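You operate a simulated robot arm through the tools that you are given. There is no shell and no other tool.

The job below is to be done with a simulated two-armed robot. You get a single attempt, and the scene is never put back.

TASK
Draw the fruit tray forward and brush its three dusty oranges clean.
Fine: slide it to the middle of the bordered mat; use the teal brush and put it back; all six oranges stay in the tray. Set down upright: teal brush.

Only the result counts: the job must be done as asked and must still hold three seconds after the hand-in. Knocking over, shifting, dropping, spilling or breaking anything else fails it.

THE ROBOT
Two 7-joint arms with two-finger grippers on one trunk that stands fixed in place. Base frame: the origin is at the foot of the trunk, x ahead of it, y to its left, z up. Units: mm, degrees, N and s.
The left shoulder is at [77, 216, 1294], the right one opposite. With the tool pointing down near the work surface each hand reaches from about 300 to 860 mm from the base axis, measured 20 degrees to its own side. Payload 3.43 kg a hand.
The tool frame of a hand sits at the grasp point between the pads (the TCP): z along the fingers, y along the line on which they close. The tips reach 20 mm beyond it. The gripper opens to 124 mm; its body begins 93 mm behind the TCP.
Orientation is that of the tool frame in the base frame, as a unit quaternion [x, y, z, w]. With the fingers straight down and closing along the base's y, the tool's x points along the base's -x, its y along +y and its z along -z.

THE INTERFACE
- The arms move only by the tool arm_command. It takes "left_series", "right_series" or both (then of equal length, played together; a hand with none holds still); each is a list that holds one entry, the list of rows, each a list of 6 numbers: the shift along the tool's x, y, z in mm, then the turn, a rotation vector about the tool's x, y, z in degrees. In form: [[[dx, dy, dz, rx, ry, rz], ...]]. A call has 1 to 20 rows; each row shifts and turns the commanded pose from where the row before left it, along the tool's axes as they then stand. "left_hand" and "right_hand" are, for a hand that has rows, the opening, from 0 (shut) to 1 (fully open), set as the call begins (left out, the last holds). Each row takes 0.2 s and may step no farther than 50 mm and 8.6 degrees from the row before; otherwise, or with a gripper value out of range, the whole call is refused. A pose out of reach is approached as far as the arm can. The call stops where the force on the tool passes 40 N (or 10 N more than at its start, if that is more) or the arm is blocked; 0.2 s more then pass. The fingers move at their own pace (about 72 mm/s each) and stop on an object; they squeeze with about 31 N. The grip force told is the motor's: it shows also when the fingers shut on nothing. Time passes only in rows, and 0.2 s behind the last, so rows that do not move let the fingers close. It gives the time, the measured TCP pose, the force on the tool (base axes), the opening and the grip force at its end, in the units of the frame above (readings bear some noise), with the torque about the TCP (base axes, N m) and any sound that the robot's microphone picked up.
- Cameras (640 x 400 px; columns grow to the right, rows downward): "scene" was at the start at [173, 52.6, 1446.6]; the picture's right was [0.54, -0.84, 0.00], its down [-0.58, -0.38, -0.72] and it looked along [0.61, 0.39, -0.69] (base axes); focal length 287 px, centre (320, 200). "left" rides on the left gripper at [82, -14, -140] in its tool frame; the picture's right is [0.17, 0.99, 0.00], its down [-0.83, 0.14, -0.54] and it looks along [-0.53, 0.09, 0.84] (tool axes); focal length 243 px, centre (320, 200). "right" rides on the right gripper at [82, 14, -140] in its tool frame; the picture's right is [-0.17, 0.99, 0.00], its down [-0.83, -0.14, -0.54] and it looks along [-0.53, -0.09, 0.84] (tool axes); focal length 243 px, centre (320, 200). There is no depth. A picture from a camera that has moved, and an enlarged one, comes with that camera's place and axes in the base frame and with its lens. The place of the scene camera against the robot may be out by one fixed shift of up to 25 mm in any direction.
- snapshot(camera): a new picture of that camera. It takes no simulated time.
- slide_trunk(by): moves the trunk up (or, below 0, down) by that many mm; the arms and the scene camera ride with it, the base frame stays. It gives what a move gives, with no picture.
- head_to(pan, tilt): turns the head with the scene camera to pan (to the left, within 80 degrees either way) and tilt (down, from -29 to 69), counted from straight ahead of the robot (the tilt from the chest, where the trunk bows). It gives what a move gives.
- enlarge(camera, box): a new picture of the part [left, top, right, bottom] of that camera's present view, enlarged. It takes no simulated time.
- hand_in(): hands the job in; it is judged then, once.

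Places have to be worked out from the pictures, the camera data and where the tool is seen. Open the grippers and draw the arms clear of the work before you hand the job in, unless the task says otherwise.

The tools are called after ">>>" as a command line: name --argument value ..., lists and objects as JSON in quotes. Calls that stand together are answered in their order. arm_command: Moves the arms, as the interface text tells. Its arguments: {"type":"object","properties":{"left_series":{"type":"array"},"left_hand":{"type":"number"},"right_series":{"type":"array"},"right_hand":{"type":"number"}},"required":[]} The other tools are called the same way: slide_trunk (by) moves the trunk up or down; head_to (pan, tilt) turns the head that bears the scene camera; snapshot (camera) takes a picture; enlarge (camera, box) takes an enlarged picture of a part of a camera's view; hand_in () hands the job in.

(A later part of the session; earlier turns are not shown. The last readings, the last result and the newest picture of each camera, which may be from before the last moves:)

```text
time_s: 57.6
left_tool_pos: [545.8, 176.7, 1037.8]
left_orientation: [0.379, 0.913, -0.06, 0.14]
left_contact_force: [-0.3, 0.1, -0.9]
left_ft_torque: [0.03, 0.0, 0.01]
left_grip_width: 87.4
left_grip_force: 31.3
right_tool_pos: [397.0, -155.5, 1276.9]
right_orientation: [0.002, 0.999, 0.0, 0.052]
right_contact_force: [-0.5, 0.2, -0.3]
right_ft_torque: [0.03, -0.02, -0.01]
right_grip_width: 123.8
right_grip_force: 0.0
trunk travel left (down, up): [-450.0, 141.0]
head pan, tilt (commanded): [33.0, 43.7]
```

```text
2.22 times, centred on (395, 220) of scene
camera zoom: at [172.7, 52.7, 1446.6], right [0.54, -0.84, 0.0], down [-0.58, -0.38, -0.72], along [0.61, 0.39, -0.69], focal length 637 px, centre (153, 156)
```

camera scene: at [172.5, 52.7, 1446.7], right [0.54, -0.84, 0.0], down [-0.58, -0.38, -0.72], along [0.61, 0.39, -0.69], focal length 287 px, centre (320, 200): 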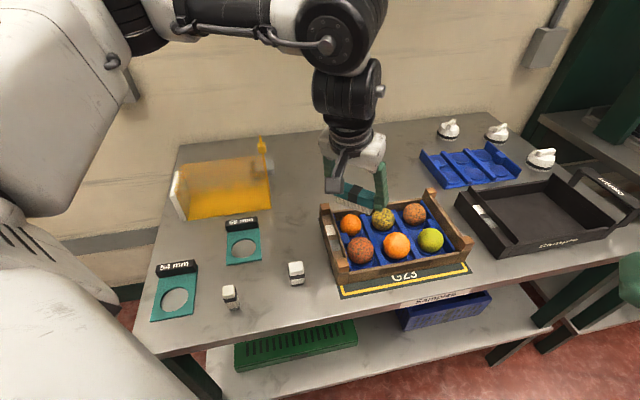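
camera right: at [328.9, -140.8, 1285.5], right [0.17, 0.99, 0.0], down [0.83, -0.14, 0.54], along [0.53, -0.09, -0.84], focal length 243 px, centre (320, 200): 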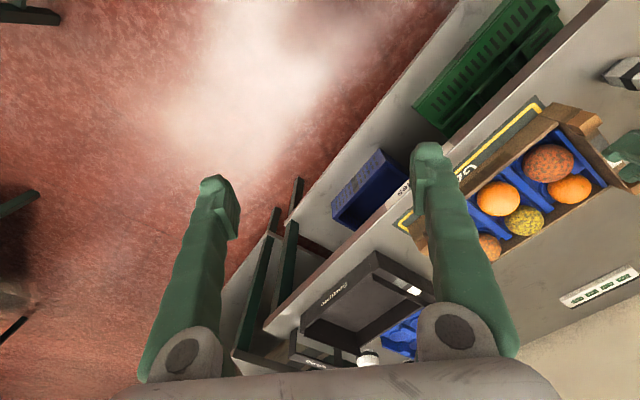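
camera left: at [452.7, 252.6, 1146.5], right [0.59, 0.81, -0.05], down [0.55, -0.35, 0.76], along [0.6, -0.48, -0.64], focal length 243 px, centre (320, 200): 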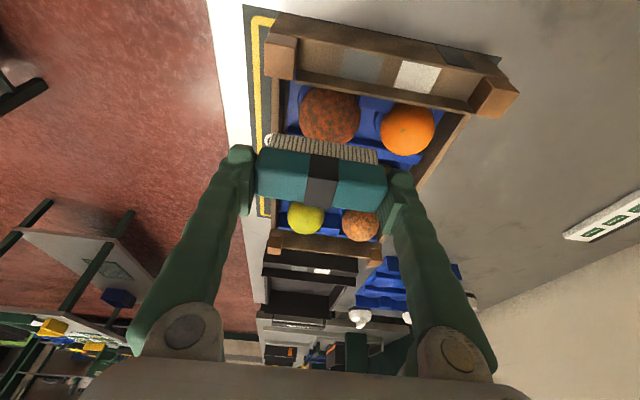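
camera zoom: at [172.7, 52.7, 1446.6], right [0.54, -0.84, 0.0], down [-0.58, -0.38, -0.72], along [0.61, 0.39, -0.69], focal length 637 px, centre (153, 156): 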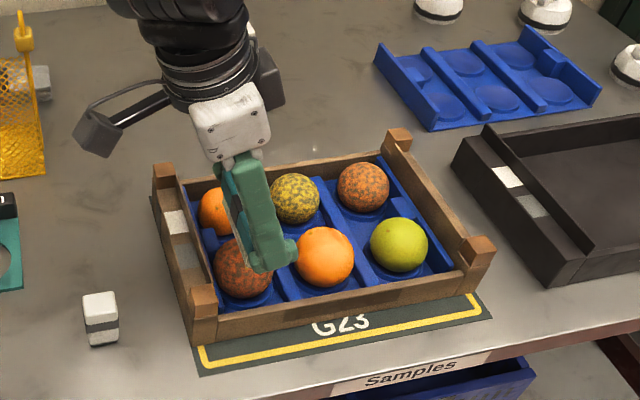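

The brush now hangs above the dusty front-left orange. I shift 4 mm in depth to centre it and lower in stages, watching the force for first contact.

>>> arm_command --left_series '[[[3, 4, 9.5, 0, 0, 0], [3, 0, 9.5, 0, 0, 0], [0, 0, 0, 0, 0, 0]]]'

>>> arm_command --left_series '[[[0.9, 0, 2.86, 0, 0, 0], [0.9, 0, 2.86, 0, 0, 0], [0, 0, 0, 0, 0, 0]]]'

>>> enlarge --camera "left" --box '[220, 50, 440, 230]'

>>> enlarge --camera "scene" --box '[330, 170, 430, 270]'

```text
time_s: 58.4
left_tool_pos: [549.5, 179.2, 1016.3]
left_orientation: [0.377, 0.914, -0.059, 0.139]
left_contact_force: [1.1, -0.4, -0.3]
left_ft_torque: [0.0, -0.01, 0.0]
left_grip_width: 87.4
left_grip_force: 30.8
right_tool_pos: [397.6, -156.6, 1277.5]
right_orientation: [0.002, 0.999, 0.0, 0.051]
right_contact_force: [0.2, -0.2, -0.1]
right_ft_torque: [0.0, 0.03, 0.03]
right_grip_width: 124.0
right_grip_force: 0.1
trunk travel left (down, up): [-450.0, 141.0]
head pan, tilt (commanded): [33.0, 43.7]
```

```text
time_s: 59.2
left_tool_pos: [549.8, 181.0, 1009.8]
left_orientation: [0.379, 0.913, -0.06, 0.139]
left_contact_force: [1.1, 0.0, -0.6]
left_ft_torque: [-0.01, 0.0, -0.03]
left_grip_width: 87.5
left_grip_force: 30.8
right_tool_pos: [396.2, -155.7, 1276.8]
right_orientation: [0.002, 0.999, 0.001, 0.052]
right_contact_force: [-0.5, -0.1, 0.3]
right_ft_torque: [-0.02, 0.04, 0.01]
right_grip_width: 124.3
right_grip_force: 0.1
trunk travel left (down, up): [-450.0, 141.0]
head pan, tilt (commanded): [33.0, 43.7]
```

```text
2.22 times, centred on (330, 140) of left
camera zoom: at [456.8, 255.6, 1119.0], right [0.59, 0.81, -0.05], down [0.55, -0.35, 0.76], along [0.6, -0.48, -0.64], focal length 539 px, centre (298, 333)
```

zoom: 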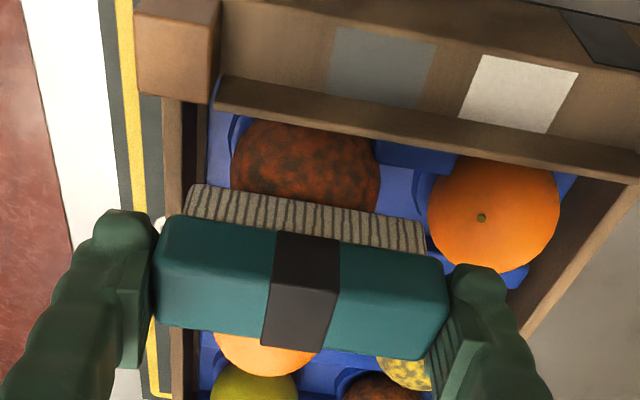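

```text
4.00 times, centred on (380, 220) of scene
camera zoom: at [173.0, 52.7, 1446.6], right [0.54, -0.84, 0.0], down [-0.58, -0.38, -0.72], along [0.61, 0.39, -0.69], focal length 1146 px, centre (80, 120)
```

zoom: 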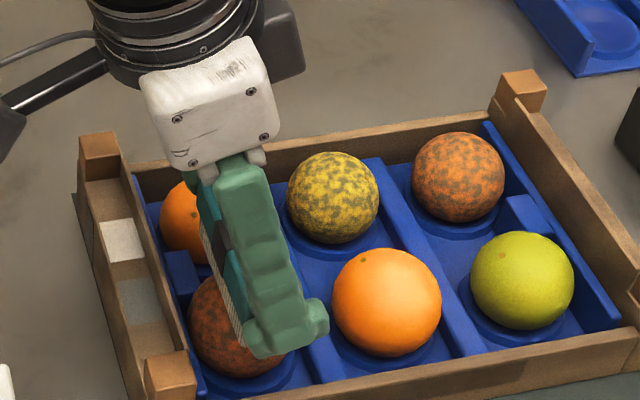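

No contact yet at bristle height of about 973. I continue down in small steps.

>>> arm_command --left_series '[[[0.9, 0, 2.86, 0, 0, 0], [0, 0, 0, 0, 0, 0]]]'

>>> arm_command --left_series '[[[0.9, 0, 2.86, 0, 0, 0], [0, 0, 0, 0, 0, 0]]]'

```text
time_s: 59.8
left_tool_pos: [549.8, 180.2, 1006.6]
left_orientation: [0.379, 0.913, -0.06, 0.139]
left_contact_force: [-0.4, 1.0, -0.3]
left_ft_torque: [0.0, -0.02, 0.01]
left_grip_width: 87.2
left_grip_force: 30.8
right_tool_pos: [396.2, -154.8, 1277.5]
right_orientation: [0.001, 0.999, 0.001, 0.052]
right_contact_force: [0.9, 0.0, -0.7]
right_ft_torque: [0.02, -0.02, -0.04]
right_grip_width: 124.1
right_grip_force: 0.1
trunk travel left (down, up): [-450.0, 141.0]
head pan, tilt (commanded): [33.0, 43.7]
```

```text
time_s: 60.4
left_tool_pos: [550.0, 180.3, 1004.4]
left_orientation: [0.379, 0.913, -0.06, 0.141]
left_contact_force: [-1.7, 2.0, 13.2]
left_ft_torque: [0.04, 0.14, -0.02]
left_grip_width: 87.5
left_grip_force: 30.8
right_tool_pos: [395.4, -156.6, 1277.9]
right_orientation: [0.001, 0.999, 0.001, 0.051]
right_contact_force: [0.6, 0.8, -0.2]
right_ft_torque: [-0.02, 0.0, 0.01]
right_grip_width: 124.1
right_grip_force: 0.1
trunk travel left (down, up): [-450.0, 141.0]
head pan, tilt (commanded): [33.0, 43.7]
```

First contact: 13 N at TCP z = 1004.4, i.e. the orange top is at about 969. I ease off by 0.7 mm and make some test strokes of ±8 mm across the orange, then look.

>>> arm_command --left_series '[[[-0.2, 0, -0.7, 0, 0, 0], [-7.6, 0, 2.4, 0, 0, 0], [7.6, 0, -2.4, 0, 0, 0], [7.6, 0, -2.4, 0, 0, 0], [-7.6, 0, 2.4, 0, 0, 0], [0, 0, 0, 0, 0, 0]]]'

>>> enlarge --camera "left" --box '[220, 50, 440, 230]'

>>> enlarge --camera "scene" --box '[310, 160, 490, 300]'

```text
time_s: 61.8
left_tool_pos: [547.4, 181.2, 1004.7]
left_orientation: [0.378, 0.913, -0.06, 0.14]
left_contact_force: [-4.6, 6.7, 20.3]
left_ft_torque: [0.25, 0.32, -0.02]
left_grip_width: 87.5
left_grip_force: 31.1
right_tool_pos: [394.9, -155.1, 1278.6]
right_orientation: [0.002, 0.999, 0.001, 0.052]
right_contact_force: [0.1, -0.2, 0.2]
right_ft_torque: [0.0, 0.0, -0.03]
right_grip_width: 123.9
right_grip_force: 0.0
trunk travel left (down, up): [-450.0, 141.0]
head pan, tilt (commanded): [33.0, 43.7]
```

```text
2.22 times, centred on (330, 140) of left
camera zoom: at [454.5, 256.1, 1114.2], right [0.59, 0.81, -0.05], down [0.54, -0.35, 0.76], along [0.6, -0.48, -0.64], focal length 539 px, centre (298, 333)
```

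zoom: 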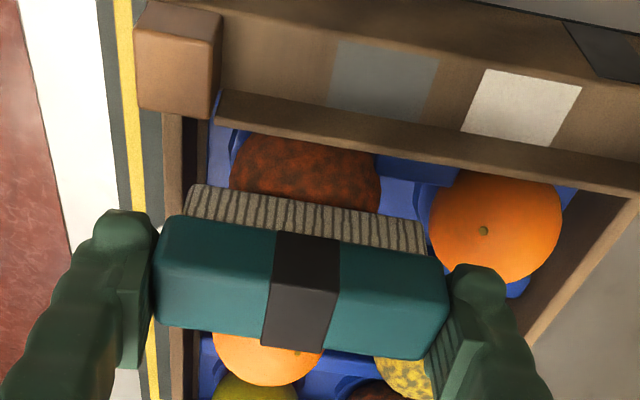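

```text
2.86 times, centred on (400, 230) of scene
camera zoom: at [170.4, 52.9, 1447.0], right [0.54, -0.84, 0.0], down [-0.58, -0.38, -0.72], along [0.61, 0.39, -0.69], focal length 819 px, centre (91, 114)
```

zoom: 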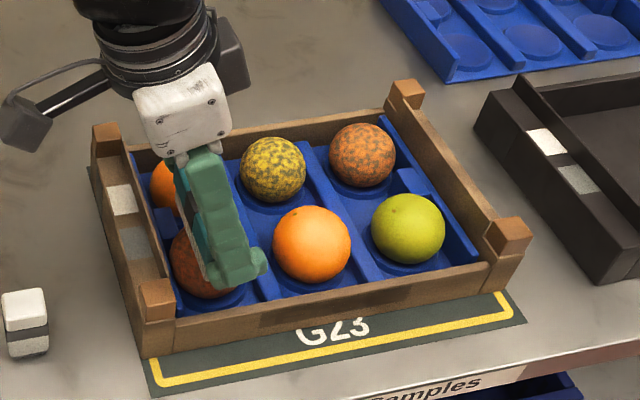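

The press force went up to 20 N with 8 N sideways, which is too hard. I lift the brush by 15 mm to inspect the orange and whether the tray shifted.

>>> arm_command --left_series '[[[-1, 0, -3, 0, 0, 0], [-3.8, 0, -11.5, 0, 0, 0], [12, 0, -12, 0, 0, 0], [0, 0, 0, 0, 0, 0]]]'

>>> enlarge --camera "left" --box '[200, 20, 460, 230]'

>>> enlarge --camera "scene" --box '[310, 160, 490, 300]'

```text
time_s: 62.8
left_tool_pos: [540.3, 189.7, 1026.6]
left_orientation: [0.379, 0.913, -0.06, 0.139]
left_contact_force: [-1.0, -0.1, 0.0]
left_ft_torque: [0.0, -0.02, 0.01]
left_grip_width: 87.4
left_grip_force: 30.8
right_tool_pos: [398.5, -156.3, 1275.7]
right_orientation: [0.002, 0.999, 0.0, 0.05]
right_contact_force: [0.9, -0.2, -0.4]
right_ft_torque: [0.01, 0.02, -0.04]
right_grip_width: 124.1
right_grip_force: 0.1
trunk travel left (down, up): [-450.0, 141.0]
head pan, tilt (commanded): [33.0, 43.7]
```

```text
1.90 times, centred on (330, 125) of left
camera zoom: at [446.5, 266.1, 1136.8], right [0.59, 0.81, -0.05], down [0.55, -0.35, 0.76], along [0.6, -0.48, -0.64], focal length 462 px, centre (301, 343)
```

zoom: 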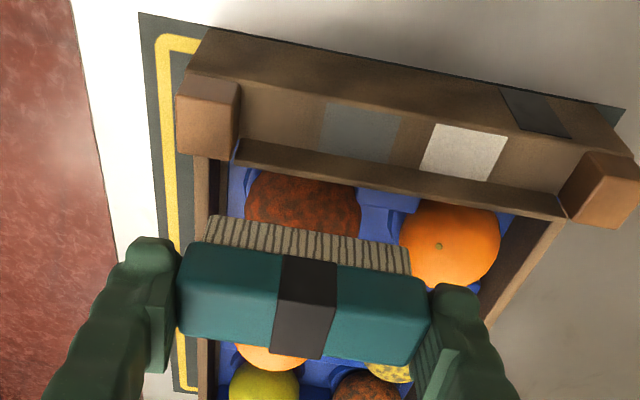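

```text
2.86 times, centred on (400, 230) of scene
camera zoom: at [174.2, 52.4, 1446.4], right [0.54, -0.84, 0.0], down [-0.58, -0.38, -0.72], along [0.61, 0.39, -0.69], focal length 819 px, centre (91, 114)
```

zoom: 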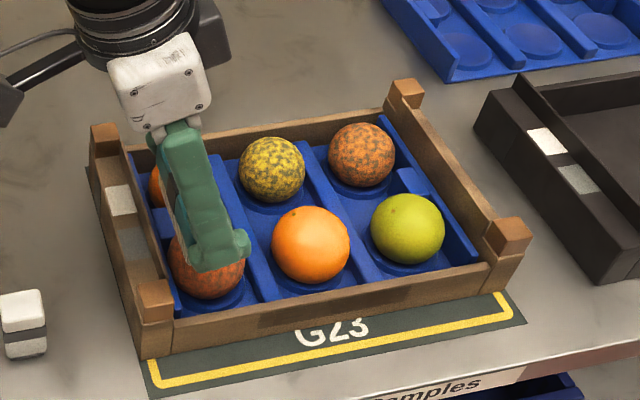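

The speckles on the front-left orange have already faded, so the brushing works. I go back down with a lighter touch (about 1 mm higher) and stroke again.

>>> arm_command --left_series '[[[-10.5, 0, 3.3, 0, 0, 0], [3, 0, 9.6, 0, 0, 0], [3, 0, 9.4, 0, 0, 0], [0, 0, 0, 0, 0, 0]]]'

>>> arm_command --left_series '[[[0.3, 0, 1, 0, 0, 0], [0, 0, 0, 0, 0, 0]]]'

```text
time_s: 63.8
left_tool_pos: [547.5, 181.2, 1008.4]
left_orientation: [0.378, 0.913, -0.059, 0.139]
left_contact_force: [-0.1, -0.6, -1.1]
left_ft_torque: [-0.02, -0.03, 0.01]
left_grip_width: 87.4
left_grip_force: 30.9
right_tool_pos: [397.6, -155.9, 1275.0]
right_orientation: [0.002, 0.999, 0.001, 0.052]
right_contact_force: [0.4, 0.4, 0.4]
right_ft_torque: [-0.01, 0.03, 0.0]
right_grip_width: 124.0
right_grip_force: 0.0
trunk travel left (down, up): [-450.0, 141.0]
head pan, tilt (commanded): [33.0, 43.7]
```

```text
time_s: 64.4
left_tool_pos: [547.3, 181.5, 1006.0]
left_orientation: [0.379, 0.913, -0.06, 0.139]
left_contact_force: [-0.2, 0.3, 0.0]
left_ft_torque: [0.0, -0.03, 0.01]
left_grip_width: 87.6
left_grip_force: 30.5
right_tool_pos: [395.3, -155.1, 1277.9]
right_orientation: [0.002, 0.999, 0.001, 0.051]
right_contact_force: [0.5, 1.0, 0.6]
right_ft_torque: [-0.02, 0.01, -0.01]
right_grip_width: 123.9
right_grip_force: 0.0
trunk travel left (down, up): [-450.0, 141.0]
head pan, tilt (commanded): [33.0, 43.7]
```

Still just above contact. I go 0.8 mm lower and stroke lightly ±8 mm.

>>> arm_command --left_series '[[[0.25, 0, 0.8, 0, 0, 0], [-7.6, 0, 2.4, 0, 0, 0], [7.6, 0, -2.4, 0, 0, 0], [0, 0, 0, 0, 0, 0]]]'

>>> arm_command --left_series '[[[7.6, 0, -2.4, 0, 0, 0], [-7.6, 0, 2.4, 0, 0, 0], [0, 0, 0, 0, 0, 0]]]'

```text
time_s: 65.4
left_tool_pos: [547.4, 181.6, 1005.6]
left_orientation: [0.379, 0.913, -0.06, 0.138]
left_contact_force: [-0.9, 0.1, 2.0]
left_ft_torque: [0.03, 0.05, -0.04]
left_grip_width: 87.5
left_grip_force: 31.0
right_tool_pos: [397.4, -155.0, 1278.3]
right_orientation: [0.002, 0.999, 0.001, 0.052]
right_contact_force: [-0.2, 0.3, -0.2]
right_ft_torque: [0.01, 0.0, -0.03]
right_grip_width: 124.1
right_grip_force: 0.0
trunk travel left (down, up): [-450.0, 141.0]
head pan, tilt (commanded): [33.0, 43.7]
```

```text
time_s: 66.2
left_tool_pos: [549.2, 182.8, 1005.3]
left_orientation: [0.378, 0.913, -0.06, 0.141]
left_contact_force: [-0.5, 0.3, 3.2]
left_ft_torque: [-0.04, 0.04, 0.01]
left_grip_width: 87.5
left_grip_force: 31.1
right_tool_pos: [395.5, -155.0, 1277.5]
right_orientation: [0.002, 0.999, 0.001, 0.052]
right_contact_force: [-0.6, -0.4, -0.3]
right_ft_torque: [0.01, -0.01, 0.04]
right_grip_width: 124.1
right_grip_force: 0.0
trunk travel left (down, up): [-450.0, 141.0]
head pan, tilt (commanded): [33.0, 43.7]
```

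Light contact of 2–3 N now. I make a longer series of strokes at this height, along and also slightly across.

>>> arm_command --left_series '[[[-7.6, 0, 2.4, 0, 0, 0], [7.6, 0, -2.4, 0, 0, 0], [7.6, 0, -2.4, 0, 0, 0], [-7.6, 0, 2.4, 0, 0, 0], [-7.6, 0, 2.4, 0, 0, 0], [7.6, 0, -2.4, 0, 0, 0], [7.6, 0, -2.4, 0, 0, 0], [-7.6, 0, 2.4, 0, 0, 0], [0, 10, 0, 0, 0, 0], [0, -10, 0, 0, 0, 0], [0, -10, 0, 0, 0, 0], [0, 10, 0, 0, 0, 0], [0, 0, 0, 0, 0, 0]]]'

>>> enlarge --camera "left" --box '[200, 20, 460, 230]'

>>> enlarge --camera "scene" --box '[310, 160, 490, 300]'

```text
time_s: 69.0
left_tool_pos: [546.9, 181.3, 1006.0]
left_orientation: [0.38, 0.913, -0.06, 0.14]
left_contact_force: [-1.7, -0.6, 3.2]
left_ft_torque: [-0.08, 0.1, -0.01]
left_grip_width: 87.2
left_grip_force: 30.7
right_tool_pos: [396.5, -155.3, 1278.0]
right_orientation: [0.001, 0.999, 0.001, 0.051]
right_contact_force: [0.8, 0.2, -0.1]
right_ft_torque: [0.01, 0.01, -0.01]
right_grip_width: 124.2
right_grip_force: 0.0
trunk travel left (down, up): [-450.0, 141.0]
head pan, tilt (commanded): [33.0, 43.7]
```

```text
1.90 times, centred on (330, 125) of left
camera zoom: at [452.9, 257.7, 1114.9], right [0.59, 0.81, -0.05], down [0.55, -0.35, 0.76], along [0.6, -0.48, -0.64], focal length 462 px, centre (301, 343)
```

zoom: 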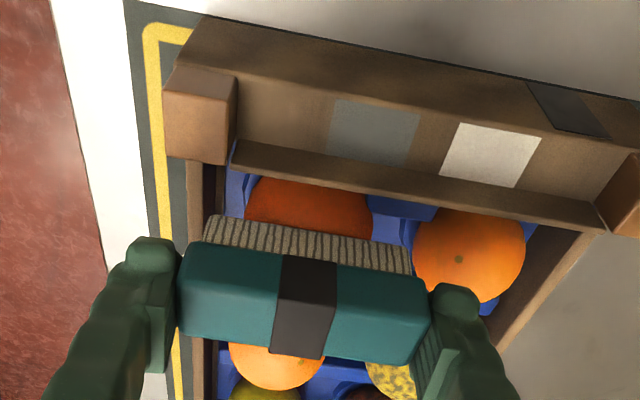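

```text
2.86 times, centred on (400, 230) of scene
camera zoom: at [172.5, 52.3, 1446.6], right [0.54, -0.84, 0.0], down [-0.58, -0.38, -0.72], along [0.61, 0.39, -0.69], focal length 819 px, centre (91, 114)
```

zoom: 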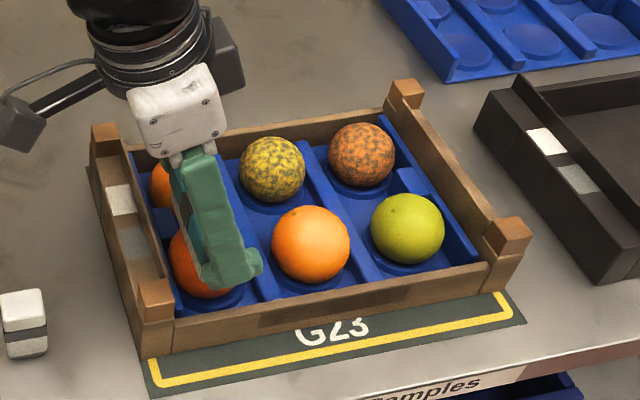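

The front-left orange now looks clean. I lift off and look at it uncovered, then move toward the middle-back dusty orange.

>>> arm_command --left_series '[[[-2.4, 0, -7.6, 0, 0, 0], [-6, 0, -19, 0, 0, 0], [-25.9, 26.8, 8.2, 0, 0, 0], [-25.9, 26.8, 8.2, 0, 0, 0], [-25.9, 26.8, 8.2, 0, 0, 0], [0, 0, 0, 0, 0, 0]]]'

>>> snapshot --camera "left"

>>> enlarge --camera "scene" --box '[310, 160, 490, 300]'

```text
time_s: 70.4
left_tool_pos: [655.8, 190.6, 1032.2]
left_orientation: [0.379, 0.913, -0.058, 0.14]
left_contact_force: [-0.3, 0.1, -1.0]
left_ft_torque: [0.01, -0.05, 0.0]
left_grip_width: 87.6
left_grip_force: 31.1
left hand out of reach, approached as far as the arm can: row 5
right_tool_pos: [396.6, -155.8, 1278.0]
right_orientation: [0.001, 0.999, 0.001, 0.051]
right_contact_force: [0.5, 0.0, 0.6]
right_ft_torque: [0.02, -0.03, 0.03]
right_grip_width: 123.9
right_grip_force: 0.2
trunk travel left (down, up): [-450.0, 141.0]
head pan, tilt (commanded): [33.0, 43.7]
```

```text
taken
camera left: at [562.2, 266.7, 1142.5], right [0.59, 0.81, -0.05], down [0.55, -0.35, 0.76], along [0.6, -0.48, -0.64], focal length 243 px, centre (320, 200)
```

left: 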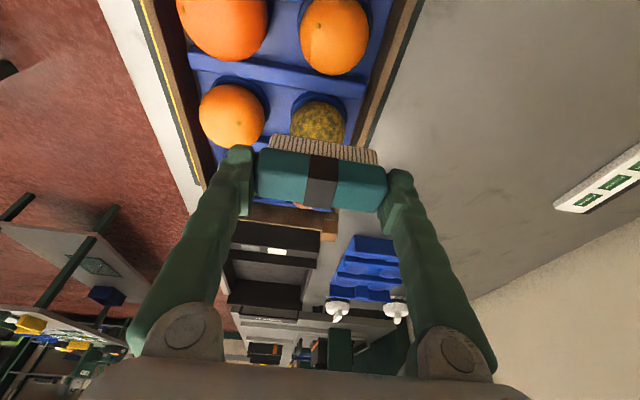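

```text
2.86 times, centred on (400, 230) of scene
camera zoom: at [172.2, 52.1, 1446.7], right [0.54, -0.84, 0.0], down [-0.58, -0.38, -0.72], along [0.61, 0.39, -0.69], focal length 819 px, centre (91, 114)
```

zoom: 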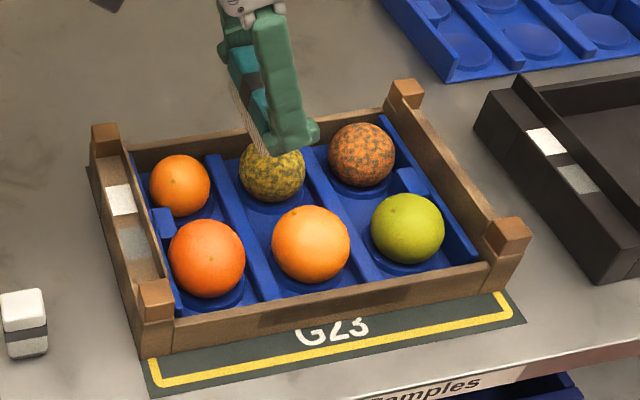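

The front-left orange is clean. The arm is at its reach limit over the middle-back orange with the trunk high, so I retract a little, raise the hand 100 mm, and lower the trunk by 100 mm to bring the shoulders forward.

>>> arm_command --left_series '[[[38, 0, -12, 0, 0, 0], [-10, 0, -33, 0, 0, 0], [-10, 0, -33, 0, 0, 0], [-10, 0, -33, 0, 0, 0], [0, 0, 0, 0, 0, 0]]]'

>>> slide_trunk --by -100

```text
time_s: 71.6
left_tool_pos: [625.3, 219.3, 1135.4]
left_orientation: [0.379, 0.913, -0.06, 0.14]
left_contact_force: [0.0, -0.4, -0.7]
left_ft_torque: [-0.01, 0.01, 0.02]
left_grip_width: 87.2
left_grip_force: 31.0
right_tool_pos: [397.8, -156.4, 1277.6]
right_orientation: [0.001, 0.999, 0.001, 0.051]
right_contact_force: [0.0, -0.2, 0.2]
right_ft_torque: [-0.03, 0.01, 0.02]
right_grip_width: 124.0
right_grip_force: 0.1
trunk travel left (down, up): [-450.0, 141.0]
head pan, tilt (commanded): [33.0, 43.7]
```

```text
time_s: 72.9
left_tool_pos: [627.3, 219.3, 1038.6]
left_orientation: [0.378, 0.913, -0.059, 0.14]
left_contact_force: [-0.4, 0.3, -0.9]
left_ft_torque: [-0.04, -0.05, -0.01]
left_grip_width: 87.3
left_grip_force: 31.3
right_tool_pos: [407.8, -155.4, 1154.9]
right_orientation: [0.001, 1.0, 0.001, 0.011]
right_contact_force: [0.0, -0.7, 0.2]
right_ft_torque: [0.03, 0.0, 0.01]
right_grip_width: 124.1
right_grip_force: 0.2
trunk travel left (down, up): [-350.0, 241.0]
head pan, tilt (commanded): [33.0, 43.7]
```

Now at (627, 219, 1039) with the shoulders forward. I move to above the middle-back orange at about (658, 181).

>>> arm_command --left_series '[[[-23.5, -2.5, 7.4, 0, 0, 0], [-23.5, -2.5, 7.4, 0, 0, 0], [0, 0, 0, 0, 0, 0]]]'

>>> snapshot --camera "left"

>>> enlarge --camera "scene" --box '[310, 130, 500, 290]'

```text
time_s: 73.7
left_tool_pos: [653.4, 188.3, 1034.1]
left_orientation: [0.378, 0.913, -0.058, 0.14]
left_contact_force: [0.2, -0.3, -0.8]
left_ft_torque: [0.06, -0.03, 0.03]
left_grip_width: 87.3
left_grip_force: 30.6
left hand out of reach, approached as far as the arm can: row 2
right_tool_pos: [406.4, -156.0, 1154.2]
right_orientation: [0.002, 1.0, 0.001, 0.011]
right_contact_force: [-0.5, 0.0, -0.1]
right_ft_torque: [0.03, -0.05, -0.01]
right_grip_width: 124.0
right_grip_force: 0.0
trunk travel left (down, up): [-350.0, 241.0]
head pan, tilt (commanded): [33.0, 43.7]
```

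```text
taken
camera left: at [559.6, 264.7, 1144.8], right [0.59, 0.81, -0.05], down [0.55, -0.35, 0.76], along [0.6, -0.48, -0.64], focal length 243 px, centre (320, 200)
```

left: 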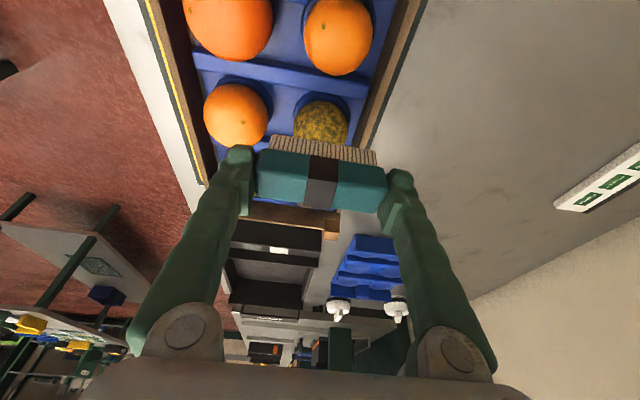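

```text
2.50 times, centred on (405, 210) of scene
camera zoom: at [198.3, 52.2, 1345.0], right [0.54, -0.84, 0.0], down [-0.58, -0.38, -0.72], along [0.61, 0.39, -0.69], focal length 716 px, centre (108, 175)
```

zoom: 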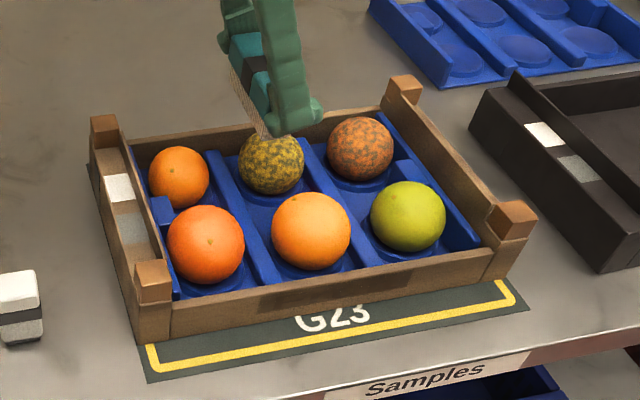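

The same spot limits the arm at both trunk heights, so it is a posture limit rather than plain reach. I turn the head to look at how the left and right arms are folded.

>>> head_to --pan 65 --tilt 10

>>> snapshot --camera "scene"

>>> head_to --pan -45 --tilt 25

>>> snapshot --camera "scene"

```text
time_s: 74.7
left_tool_pos: [653.8, 188.3, 1034.9]
left_orientation: [0.378, 0.913, -0.059, 0.139]
left_contact_force: [-0.1, 0.0, 0.1]
left_ft_torque: [0.01, -0.02, 0.02]
left_grip_width: 87.4
left_grip_force: 31.2
right_tool_pos: [406.5, -156.3, 1153.6]
right_orientation: [0.001, 1.0, 0.0, 0.01]
right_contact_force: [-0.6, 0.4, 0.3]
right_ft_torque: [0.03, 0.02, 0.02]
right_grip_width: 123.6
right_grip_force: 0.0
trunk travel left (down, up): [-350.0, 241.0]
head pan, tilt (commanded): [65.0, 10.0]
```

```text
taken
camera scene: at [169.8, 92.0, 1397.9], right [0.91, -0.42, 0.0], down [-0.07, -0.16, -0.98], along [0.42, 0.89, -0.17], focal length 287 px, centre (320, 200)
```

scene: 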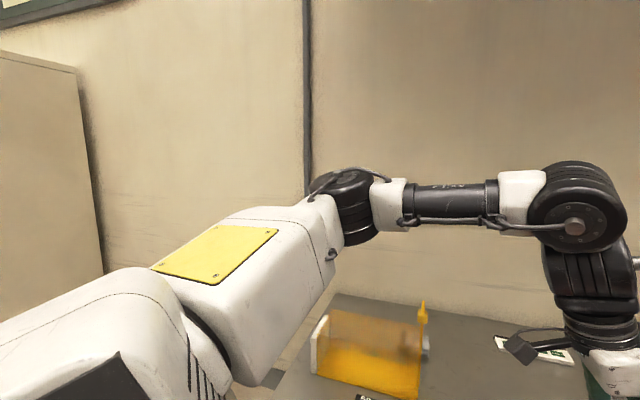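

```text
time_s: 76.6
left_tool_pos: [654.4, 189.0, 1034.5]
left_orientation: [0.378, 0.913, -0.059, 0.14]
left_contact_force: [0.6, -0.6, -1.1]
left_ft_torque: [-0.02, 0.01, 0.06]
left_grip_width: 87.3
left_grip_force: 30.7
right_tool_pos: [407.9, -155.1, 1153.0]
right_orientation: [0.001, 1.0, 0.001, 0.01]
right_contact_force: [-1.0, -0.6, 1.0]
right_ft_torque: [-0.03, -0.01, -0.05]
right_grip_width: 124.0
right_grip_force: 0.0
trunk travel left (down, up): [-350.0, 241.0]
head pan, tilt (commanded): [-45.0, 25.0]
```

```text
taken
camera scene: at [195.9, -57.3, 1373.5], right [-0.71, -0.71, 0.0], down [-0.3, 0.3, -0.91], along [0.64, -0.64, -0.42], focal length 287 px, centre (320, 200)
```

scene: 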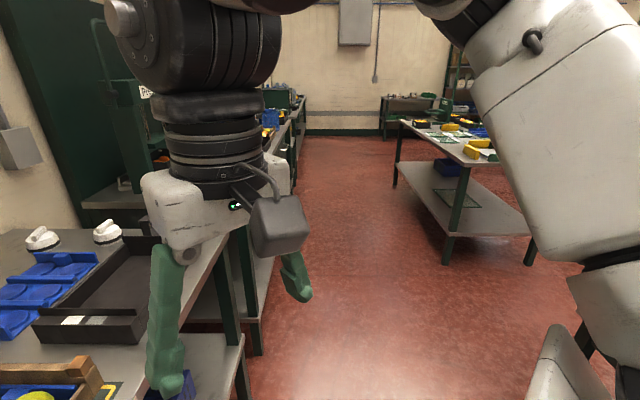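

The left elbow is carried out to the left, which explains the limits; the more clockwise the yaw, the farther inward it reached so far. I turn the head back, and try turning the tool another ~25° clockwise here above the tray.

>>> head_to --pan 33 --tilt 43.7

>>> arm_command --left_series '[[[15, 0, -10, 0, 0, 0], [0, 0, 0, 2.4, 0, 7.7], [0, 0, 0, 2.4, 0, 7.7], [0, 0, 0, 2.4, 0, 7.7], [0, 0, 0, 0, 0, 0]]]'

```text
time_s: 78.1
left_tool_pos: [654.4, 190.5, 1034.8]
left_orientation: [0.379, 0.913, -0.06, 0.139]
left_contact_force: [0.7, -0.6, -0.9]
left_ft_torque: [-0.01, -0.02, -0.02]
left_grip_width: 87.3
left_grip_force: 30.9
right_tool_pos: [406.3, -154.9, 1153.7]
right_orientation: [0.002, 1.0, 0.001, 0.01]
right_contact_force: [-0.3, -0.3, 0.8]
right_ft_torque: [0.01, 0.0, 0.0]
right_grip_width: 124.1
right_grip_force: 0.1
trunk travel left (down, up): [-350.0, 241.0]
head pan, tilt (commanded): [33.0, 43.7]
```

```text
time_s: 79.3
left_tool_pos: [642.2, 201.6, 1040.3]
left_orientation: [0.562, 0.813, -0.087, 0.125]
left_contact_force: [0.2, 0.2, -0.9]
left_ft_torque: [0.02, -0.01, -0.02]
left_grip_width: 87.3
left_grip_force: 30.7
right_tool_pos: [408.1, -156.6, 1154.3]
right_orientation: [0.002, 1.0, 0.001, 0.01]
right_contact_force: [0.0, 0.3, -0.7]
right_ft_torque: [0.0, -0.02, -0.02]
right_grip_width: 124.1
right_grip_force: 0.1
trunk travel left (down, up): [-350.0, 241.0]
head pan, tilt (commanded): [33.0, 43.7]
```

Turning to 69° worked without drift. I try moving from here to above the middle-back orange, and on toward the right-back one, at safe height.

>>> arm_command --left_series '[[[-23.6, 9.4, 7.4, 0, 0, 0], [-23.6, 11.2, 7.4, 0, 0, 0], [-23.6, 11.2, 7.4, 0, 0, 0], [-23.6, 11.2, 7.4, 0, 0, 0], [0, 0, 0, 0, 0, 0]]]'

```text
time_s: 80.5
left_tool_pos: [653.1, 193.4, 1030.7]
left_orientation: [0.562, 0.813, -0.088, 0.124]
left_contact_force: [-0.6, -0.4, -0.3]
left_ft_torque: [0.03, -0.01, 0.0]
left_grip_width: 87.5
left_grip_force: 30.6
left hand out of reach, approached as far as the arm can: row 1, 2, 3, 4
right_tool_pos: [407.7, -155.4, 1153.4]
right_orientation: [0.002, 1.0, 0.001, 0.01]
right_contact_force: [-0.7, 0.2, -1.2]
right_ft_torque: [0.01, -0.05, -0.02]
right_grip_width: 124.2
right_grip_force: 0.1
trunk travel left (down, up): [-350.0, 241.0]
head pan, tilt (commanded): [33.0, 43.7]
```

The limit is the wrist's circle around the elbow, so I need a larger forward lean to reach the two back oranges. I'll set the brush down on clear table left of the tray, re-grip it with a bigger lean, and continue; first I turn back and move over the free spot at about (540, 330).

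>>> arm_command --left_series '[[[0, 0, 0, -2.4, 0, -7.7], [0, 0, 0, -2.4, 0, -7.7], [0, 0, 0, -2.4, 0, -7.7], [44, 4.25, -8.4, 0, 0, 0], [44, 4.25, -8.4, 0, 0, 0], [44, 4.25, -8.4, 0, 0, 0], [44, 4.25, -8.4, 0, 0, 0], [0, 0, 0, 0, 0, 0]]]'

>>> snapshot --camera "left"

>>> snapshot --camera "scene"

```text
time_s: 82.3
left_tool_pos: [540.7, 331.4, 1010.9]
left_orientation: [0.379, 0.913, -0.06, 0.139]
left_contact_force: [0.0, 0.5, -1.1]
left_ft_torque: [0.02, 0.02, 0.02]
left_grip_width: 87.3
left_grip_force: 30.9
right_tool_pos: [409.7, -157.1, 1153.2]
right_orientation: [0.001, 1.0, 0.002, 0.01]
right_contact_force: [0.1, 0.0, 0.4]
right_ft_torque: [0.03, 0.07, 0.04]
right_grip_width: 123.9
right_grip_force: 0.1
trunk travel left (down, up): [-350.0, 241.0]
head pan, tilt (commanded): [33.0, 43.7]
```

```text
taken
camera left: at [447.2, 407.4, 1120.4], right [0.59, 0.81, -0.05], down [0.55, -0.35, 0.76], along [0.6, -0.48, -0.65], focal length 243 px, centre (320, 200)
```

left: 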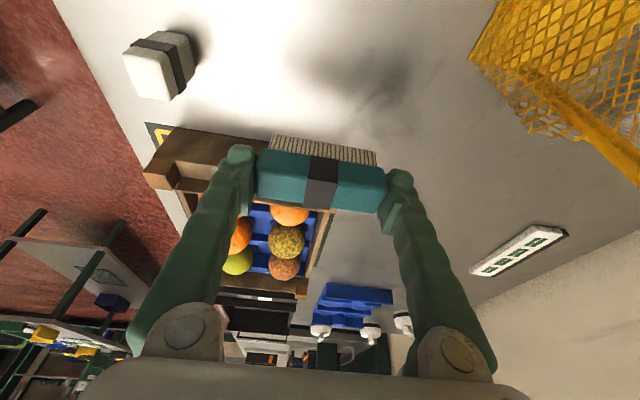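

```text
taken
camera scene: at [201.1, 51.7, 1344.6], right [0.54, -0.84, 0.0], down [-0.58, -0.38, -0.72], along [0.61, 0.39, -0.69], focal length 287 px, centre (320, 200)
```

scene: 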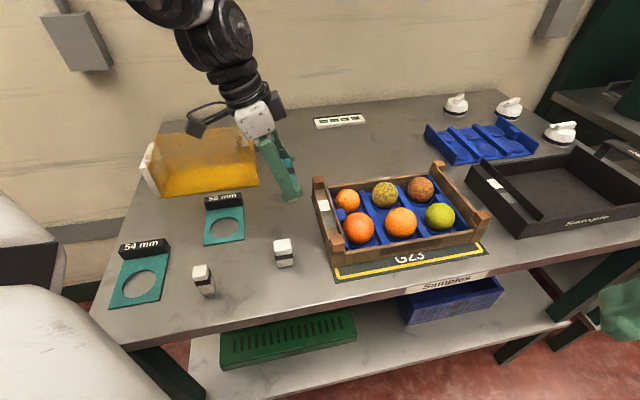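

The spot is clear on all sides. I lower the brush toward the table to TCP z ≈ 945 and then feel for contact.

>>> arm_command --left_series '[[[6.6, 0, 21, 0, 0, 0], [6.6, 0, 21, 0, 0, 0], [6.6, 0, 21, 0, 0, 0], [0, 0, 0, 0, 0, 0]]]'

>>> arm_command --left_series '[[[0.6, 0, 1.9, 0, 0, 0], [0, 0, 0, 0, 0, 0]]]'

>>> arm_command --left_series '[[[0.45, 0, 1.4, 0, 0, 0], [0, 0, 0, 0, 0, 0]]]'

```text
time_s: 83.3
left_tool_pos: [539.3, 331.3, 943.0]
left_orientation: [0.379, 0.913, -0.06, 0.139]
left_contact_force: [-0.7, -0.5, -1.6]
left_ft_torque: [0.02, -0.02, -0.02]
left_grip_width: 87.3
left_grip_force: 31.2
right_tool_pos: [407.2, -155.4, 1154.8]
right_orientation: [0.002, 1.0, 0.0, 0.01]
right_contact_force: [0.4, -0.6, -0.2]
right_ft_torque: [0.0, -0.03, -0.02]
right_grip_width: 124.0
right_grip_force: 0.0
trunk travel left (down, up): [-350.0, 241.0]
head pan, tilt (commanded): [33.0, 43.7]
```

```text
time_s: 83.9
left_tool_pos: [538.0, 332.2, 941.8]
left_orientation: [0.379, 0.913, -0.06, 0.14]
left_contact_force: [-1.0, 0.8, 2.9]
left_ft_torque: [-0.03, 0.11, -0.03]
left_grip_width: 87.4
left_grip_force: 31.1
right_tool_pos: [408.1, -154.7, 1154.7]
right_orientation: [0.002, 1.0, 0.001, 0.011]
right_contact_force: [0.1, 0.2, -0.1]
right_ft_torque: [-0.01, 0.01, -0.02]
right_grip_width: 123.9
right_grip_force: 0.0
trunk travel left (down, up): [-350.0, 241.0]
head pan, tilt (commanded): [33.0, 43.7]
```

```text
time_s: 84.5
left_tool_pos: [538.3, 330.7, 942.7]
left_orientation: [0.378, 0.913, -0.058, 0.141]
left_contact_force: [0.3, 5.2, 17.2]
left_ft_torque: [-0.23, 0.49, -0.16]
left_grip_width: 87.4
left_grip_force: 30.8
right_tool_pos: [406.7, -155.8, 1154.3]
right_orientation: [0.002, 1.0, 0.0, 0.011]
right_contact_force: [-1.0, 1.4, 0.0]
right_ft_torque: [0.0, -0.01, -0.01]
right_grip_width: 124.1
right_grip_force: 0.0
trunk travel left (down, up): [-350.0, 241.0]
head pan, tilt (commanded): [33.0, 43.7]
```

The brush stands on the table (17 N). I ease up 0.8 mm and open the gripper.

>>> arm_command --left_series '[[[-0.3, 0, -0.9, 0, 0, 0], [0, 0, 0, 0, 0, 0]]]'

>>> arm_command --left_series '[[[0, 0, 0, 0, 0, 0], [0, 0, 0, 0, 0, 0], [0, 0, 0, 0, 0, 0]]]' --left_hand 0.95

>>> enlarge --camera "left" --box '[200, 80, 440, 260]'

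>>> enlarge --camera "scene" --box '[200, 100, 340, 220]'

```text
time_s: 85.1
left_tool_pos: [537.7, 329.9, 941.9]
left_orientation: [0.378, 0.913, -0.059, 0.14]
left_contact_force: [3.1, 4.3, 10.8]
left_ft_torque: [-0.2, 0.24, 0.03]
left_grip_width: 87.8
left_grip_force: 31.7
right_tool_pos: [409.1, -156.1, 1153.7]
right_orientation: [0.002, 1.0, 0.0, 0.01]
right_contact_force: [0.2, -0.4, 0.4]
right_ft_torque: [0.0, 0.03, 0.01]
right_grip_width: 123.9
right_grip_force: 0.1
trunk travel left (down, up): [-350.0, 241.0]
head pan, tilt (commanded): [33.0, 43.7]
```

```text
time_s: 85.9
left_tool_pos: [538.2, 330.9, 941.6]
left_orientation: [0.379, 0.913, -0.06, 0.139]
left_contact_force: [-0.4, 0.5, 0.0]
left_ft_torque: [0.0, -0.02, 0.0]
left_grip_width: 117.8
left_grip_force: 0.1
right_tool_pos: [408.2, -155.4, 1154.6]
right_orientation: [0.002, 1.0, 0.001, 0.01]
right_contact_force: [-0.4, 0.5, 0.1]
right_ft_torque: [0.01, 0.02, -0.01]
right_grip_width: 123.9
right_grip_force: 0.1
trunk travel left (down, up): [-350.0, 241.0]
head pan, tilt (commanded): [33.0, 43.7]
```

```text
2.22 times, centred on (320, 170) of left
camera zoom: at [445.0, 406.3, 1050.9], right [0.59, 0.81, -0.05], down [0.55, -0.35, 0.76], along [0.6, -0.48, -0.64], focal length 539 px, centre (320, 267)
```

zoom: 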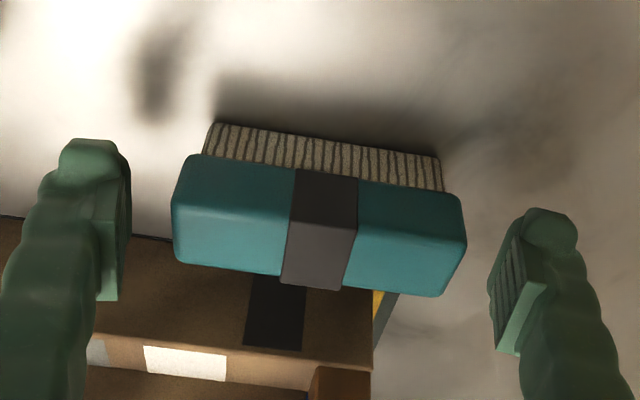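

```text
3.33 times, centred on (270, 160) of scene
camera zoom: at [199.8, 52.7, 1344.8], right [0.54, -0.84, 0.0], down [-0.58, -0.38, -0.72], along [0.61, 0.39, -0.69], focal length 955 px, centre (487, 333)
```

zoom: 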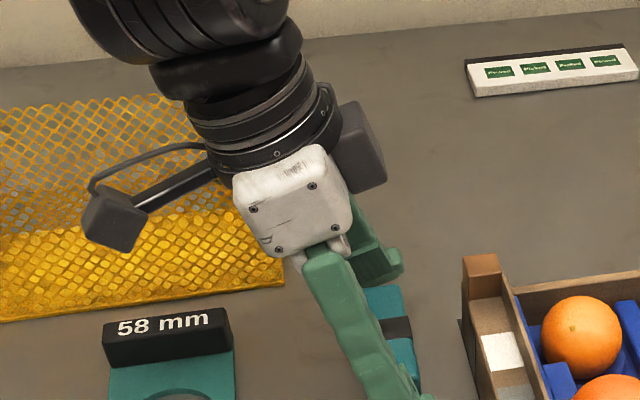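

The brush stands upright on the table, free between the open fingers. I now lean the tool further forward in steps about the closing axis (toward about 44°), watching that the TCP stays put.

>>> arm_command --left_series '[[[0, 0, 0, 0, -6.75, 0], [0, 0, 0, 0, -6.75, 0], [0, 0, 0, 0, 0, 0]]]'

>>> arm_command --left_series '[[[0, 0, 0, 0, -6.75, 0], [0, 0, 0, 0, -6.75, 0], [0, 0, 0, 0, 0, 0]]]'

>>> enlarge --camera "left" --box '[200, 80, 440, 260]'

>>> snapshot --camera "scene"

```text
time_s: 86.7
left_tool_pos: [537.7, 330.3, 942.0]
left_orientation: [0.369, 0.89, -0.103, 0.246]
left_contact_force: [-0.8, 0.5, -1.2]
left_ft_torque: [0.01, -0.01, 0.0]
left_grip_width: 117.6
left_grip_force: 0.0
right_tool_pos: [407.7, -157.7, 1154.0]
right_orientation: [0.002, 1.0, 0.002, 0.01]
right_contact_force: [-1.0, 0.3, -0.4]
right_ft_torque: [0.03, 0.02, 0.01]
right_grip_width: 123.7
right_grip_force: 0.1
trunk travel left (down, up): [-350.0, 241.0]
head pan, tilt (commanded): [33.0, 43.7]
```

```text
time_s: 87.5
left_tool_pos: [539.4, 329.4, 941.1]
left_orientation: [0.354, 0.855, -0.146, 0.35]
left_contact_force: [-0.4, -0.7, 1.0]
left_ft_torque: [0.02, -0.01, -0.04]
left_grip_width: 117.9
left_grip_force: 0.0
right_tool_pos: [408.9, -155.0, 1154.0]
right_orientation: [0.003, 1.0, 0.0, 0.01]
right_contact_force: [0.4, 0.5, 0.5]
right_ft_torque: [0.0, 0.01, 0.0]
right_grip_width: 124.3
right_grip_force: 0.0
trunk travel left (down, up): [-350.0, 241.0]
head pan, tilt (commanded): [33.0, 43.7]
```

```text
2.22 times, centred on (320, 170) of left
camera zoom: at [419.1, 430.6, 984.1], right [0.61, 0.78, -0.12], down [0.25, -0.05, 0.97], along [0.75, -0.62, -0.23], focal length 539 px, centre (320, 267)
```

zoom: 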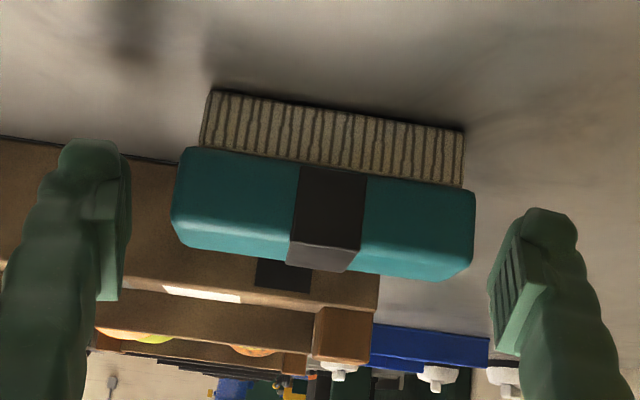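

```text
taken
camera scene: at [200.0, 52.0, 1344.8], right [0.54, -0.84, 0.0], down [-0.58, -0.38, -0.72], along [0.61, 0.39, -0.69], focal length 287 px, centre (320, 200)
```

scene: 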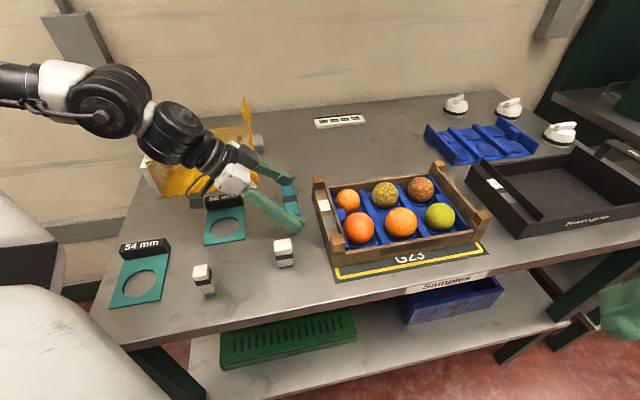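

The tool now leans 44.5° with the TCP unmoved and the brush still standing between the fingers. I shift slightly so the pads meet the middle of the body ends, and close.

>>> arm_command --left_series '[[[7.5, 0.5, -4, 0, 0, 0], [0, 0, 0, 0, 0, 0]]]'

>>> arm_command --left_series '[[[0, 0, 0, 0, 0, 0], [0, 0, 0, 0, 0, 0], [0, 0, 0, 0, 0, 0], [0, 0, 0, 0, 0, 0]]]' --left_hand 0.0

>>> enlarge --camera "left" --box '[200, 80, 440, 260]'

```text
time_s: 88.1
left_tool_pos: [533.3, 335.9, 939.8]
left_orientation: [0.354, 0.856, -0.146, 0.349]
left_contact_force: [0.3, -0.7, 0.0]
left_ft_torque: [0.01, 0.01, 0.01]
left_grip_width: 117.6
left_grip_force: 0.0
right_tool_pos: [408.5, -155.2, 1153.5]
right_orientation: [0.002, 1.0, 0.001, 0.01]
right_contact_force: [0.7, -0.4, 0.3]
right_ft_torque: [0.03, 0.01, -0.02]
right_grip_width: 124.0
right_grip_force: 0.0
trunk travel left (down, up): [-350.0, 241.0]
head pan, tilt (commanded): [33.0, 43.7]
```

```text
time_s: 89.1
left_tool_pos: [533.8, 335.9, 939.6]
left_orientation: [0.354, 0.855, -0.146, 0.348]
left_contact_force: [0.1, -0.1, 0.3]
left_ft_torque: [-0.03, 0.02, 0.0]
left_grip_width: 87.5
left_grip_force: 30.8
right_tool_pos: [407.5, -154.3, 1154.0]
right_orientation: [0.002, 1.0, 0.001, 0.011]
right_contact_force: [0.3, 0.0, 1.2]
right_ft_torque: [-0.02, -0.02, -0.02]
right_grip_width: 124.0
right_grip_force: 0.1
trunk travel left (down, up): [-350.0, 241.0]
head pan, tilt (commanded): [33.0, 43.7]
```

```text
2.22 times, centred on (320, 170) of left
camera zoom: at [413.7, 437.0, 981.9], right [0.61, 0.78, -0.12], down [0.25, -0.05, 0.97], along [0.75, -0.62, -0.23], focal length 539 px, centre (320, 267)
```

zoom: 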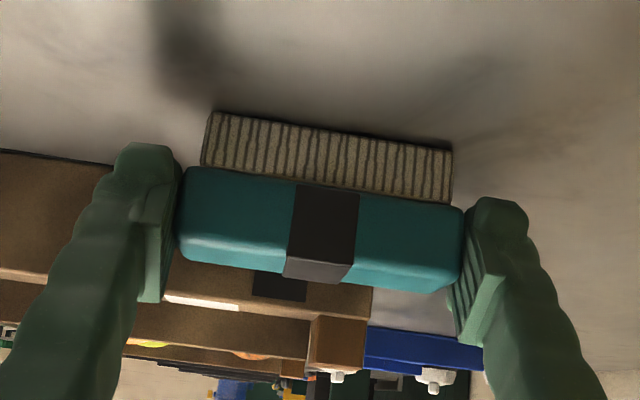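

The brush is re-gripped at 44.5° lean. I lift it 100 mm and carry it to above the middle-back orange, TCP about (654, 185, 1040).

>>> arm_command --left_series '[[[-17.5, 0, -17.8, 0, 0, 0], [-17.5, 0, -17.8, 0, 0, 0], [-17.5, 0, -17.8, 0, 0, 0], [-17.5, 0, -17.8, 0, 0, 0], [-27.4, -4.3, 26.9, 0, 0, 0], [-27.4, -4.3, 26.9, 0, 0, 0], [-27.4, -4.3, 26.9, 0, 0, 0], [-27.4, -4.3, 26.9, 0, 0, 0], [-27.4, -4.3, 26.9, 0, 0, 0], [0, 0, 0, 0, 0, 0]]]'

>>> snapshot --camera "left"

>>> enlarge --camera "scene" --box '[300, 120, 500, 280]'

```text
time_s: 91.3
left_tool_pos: [651.4, 185.1, 1038.1]
left_orientation: [0.355, 0.855, -0.147, 0.348]
left_contact_force: [0.2, -1.1, -1.2]
left_ft_torque: [0.03, 0.01, -0.01]
left_grip_width: 87.6
left_grip_force: 31.0
right_tool_pos: [408.7, -155.2, 1154.2]
right_orientation: [0.001, 1.0, 0.001, 0.011]
right_contact_force: [-1.1, -0.9, 0.3]
right_ft_torque: [-0.02, 0.0, 0.0]
right_grip_width: 123.9
right_grip_force: 0.1
trunk travel left (down, up): [-350.0, 241.0]
head pan, tilt (commanded): [33.0, 43.7]
```

```text
taken
camera left: at [532.7, 286.5, 1081.2], right [0.61, 0.78, -0.12], down [0.25, -0.05, 0.97], along [0.75, -0.62, -0.23], focal length 243 px, centre (320, 200)
```

left: 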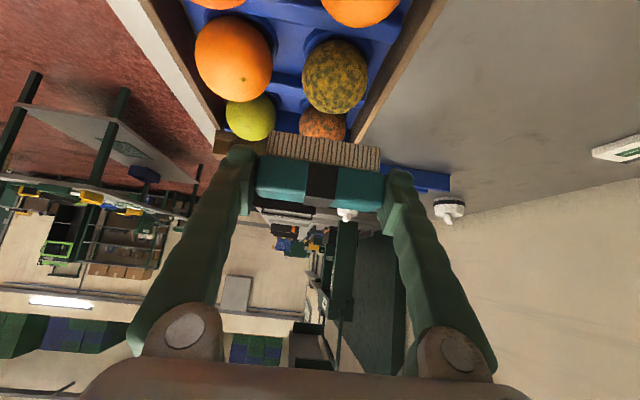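

```text
2.50 times, centred on (400, 200) of scene
camera zoom: at [199.2, 53.2, 1344.9], right [0.54, -0.84, 0.0], down [-0.58, -0.38, -0.72], along [0.61, 0.39, -0.69], focal length 716 px, centre (120, 200)
```

zoom: 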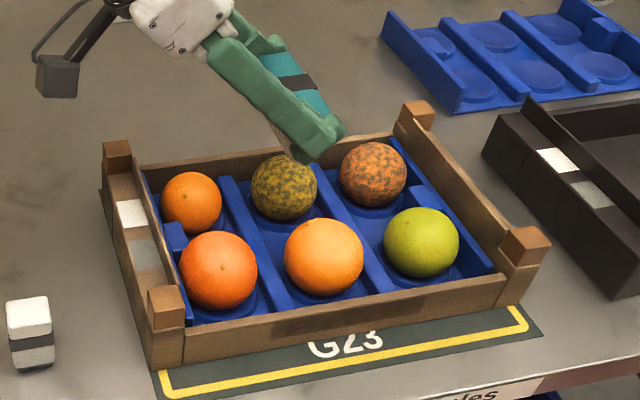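

This lean reaches the back row. The brush is above the middle-back orange; I shift 3 mm and descend in steps to find contact.

>>> arm_command --left_series '[[[10.5, 3, 10.7, 0, 0, 0], [10.5, 0, 10.7, 0, 0, 0], [0, 0, 0, 0, 0, 0]]]'

>>> arm_command --left_series '[[[2.1, 0, 2.14, 0, 0, 0], [0, 0, 0, 0, 0, 0]]]'

>>> arm_command --left_series '[[[1.76, 0, 1.78, 0, 0, 0], [0, 0, 0, 0, 0, 0]]]'

```text
time_s: 92.1
left_tool_pos: [654.5, 186.3, 1008.2]
left_orientation: [0.354, 0.855, -0.146, 0.35]
left_contact_force: [0.8, -0.6, -0.9]
left_ft_torque: [0.02, 0.0, -0.02]
left_grip_width: 87.8
left_grip_force: 31.0
right_tool_pos: [407.3, -156.1, 1154.0]
right_orientation: [0.002, 1.0, 0.001, 0.011]
right_contact_force: [-0.5, 0.8, 0.8]
right_ft_torque: [0.0, -0.01, -0.01]
right_grip_width: 123.8
right_grip_force: 0.1
trunk travel left (down, up): [-350.0, 241.0]
head pan, tilt (commanded): [33.0, 43.7]
```

```text
time_s: 92.7
left_tool_pos: [654.3, 187.4, 1005.4]
left_orientation: [0.354, 0.855, -0.146, 0.349]
left_contact_force: [-0.7, -0.3, -0.8]
left_ft_torque: [-0.02, -0.01, 0.01]
left_grip_width: 87.6
left_grip_force: 31.1
right_tool_pos: [407.7, -156.2, 1153.5]
right_orientation: [0.002, 1.0, 0.001, 0.011]
right_contact_force: [0.5, 0.1, -0.3]
right_ft_torque: [0.02, -0.03, -0.01]
right_grip_width: 123.8
right_grip_force: 0.0
trunk travel left (down, up): [-350.0, 241.0]
head pan, tilt (commanded): [33.0, 43.7]
```

```text
time_s: 93.3
left_tool_pos: [655.1, 188.1, 1002.6]
left_orientation: [0.354, 0.855, -0.146, 0.348]
left_contact_force: [0.9, 0.0, -0.5]
left_ft_torque: [0.02, 0.0, 0.01]
left_grip_width: 87.6
left_grip_force: 31.0
right_tool_pos: [408.2, -154.0, 1154.0]
right_orientation: [0.001, 1.0, 0.001, 0.01]
right_contact_force: [0.1, 0.0, 0.0]
right_ft_torque: [0.0, 0.02, 0.03]
right_grip_width: 124.1
right_grip_force: 0.0
trunk travel left (down, up): [-350.0, 241.0]
head pan, tilt (commanded): [33.0, 43.7]
```

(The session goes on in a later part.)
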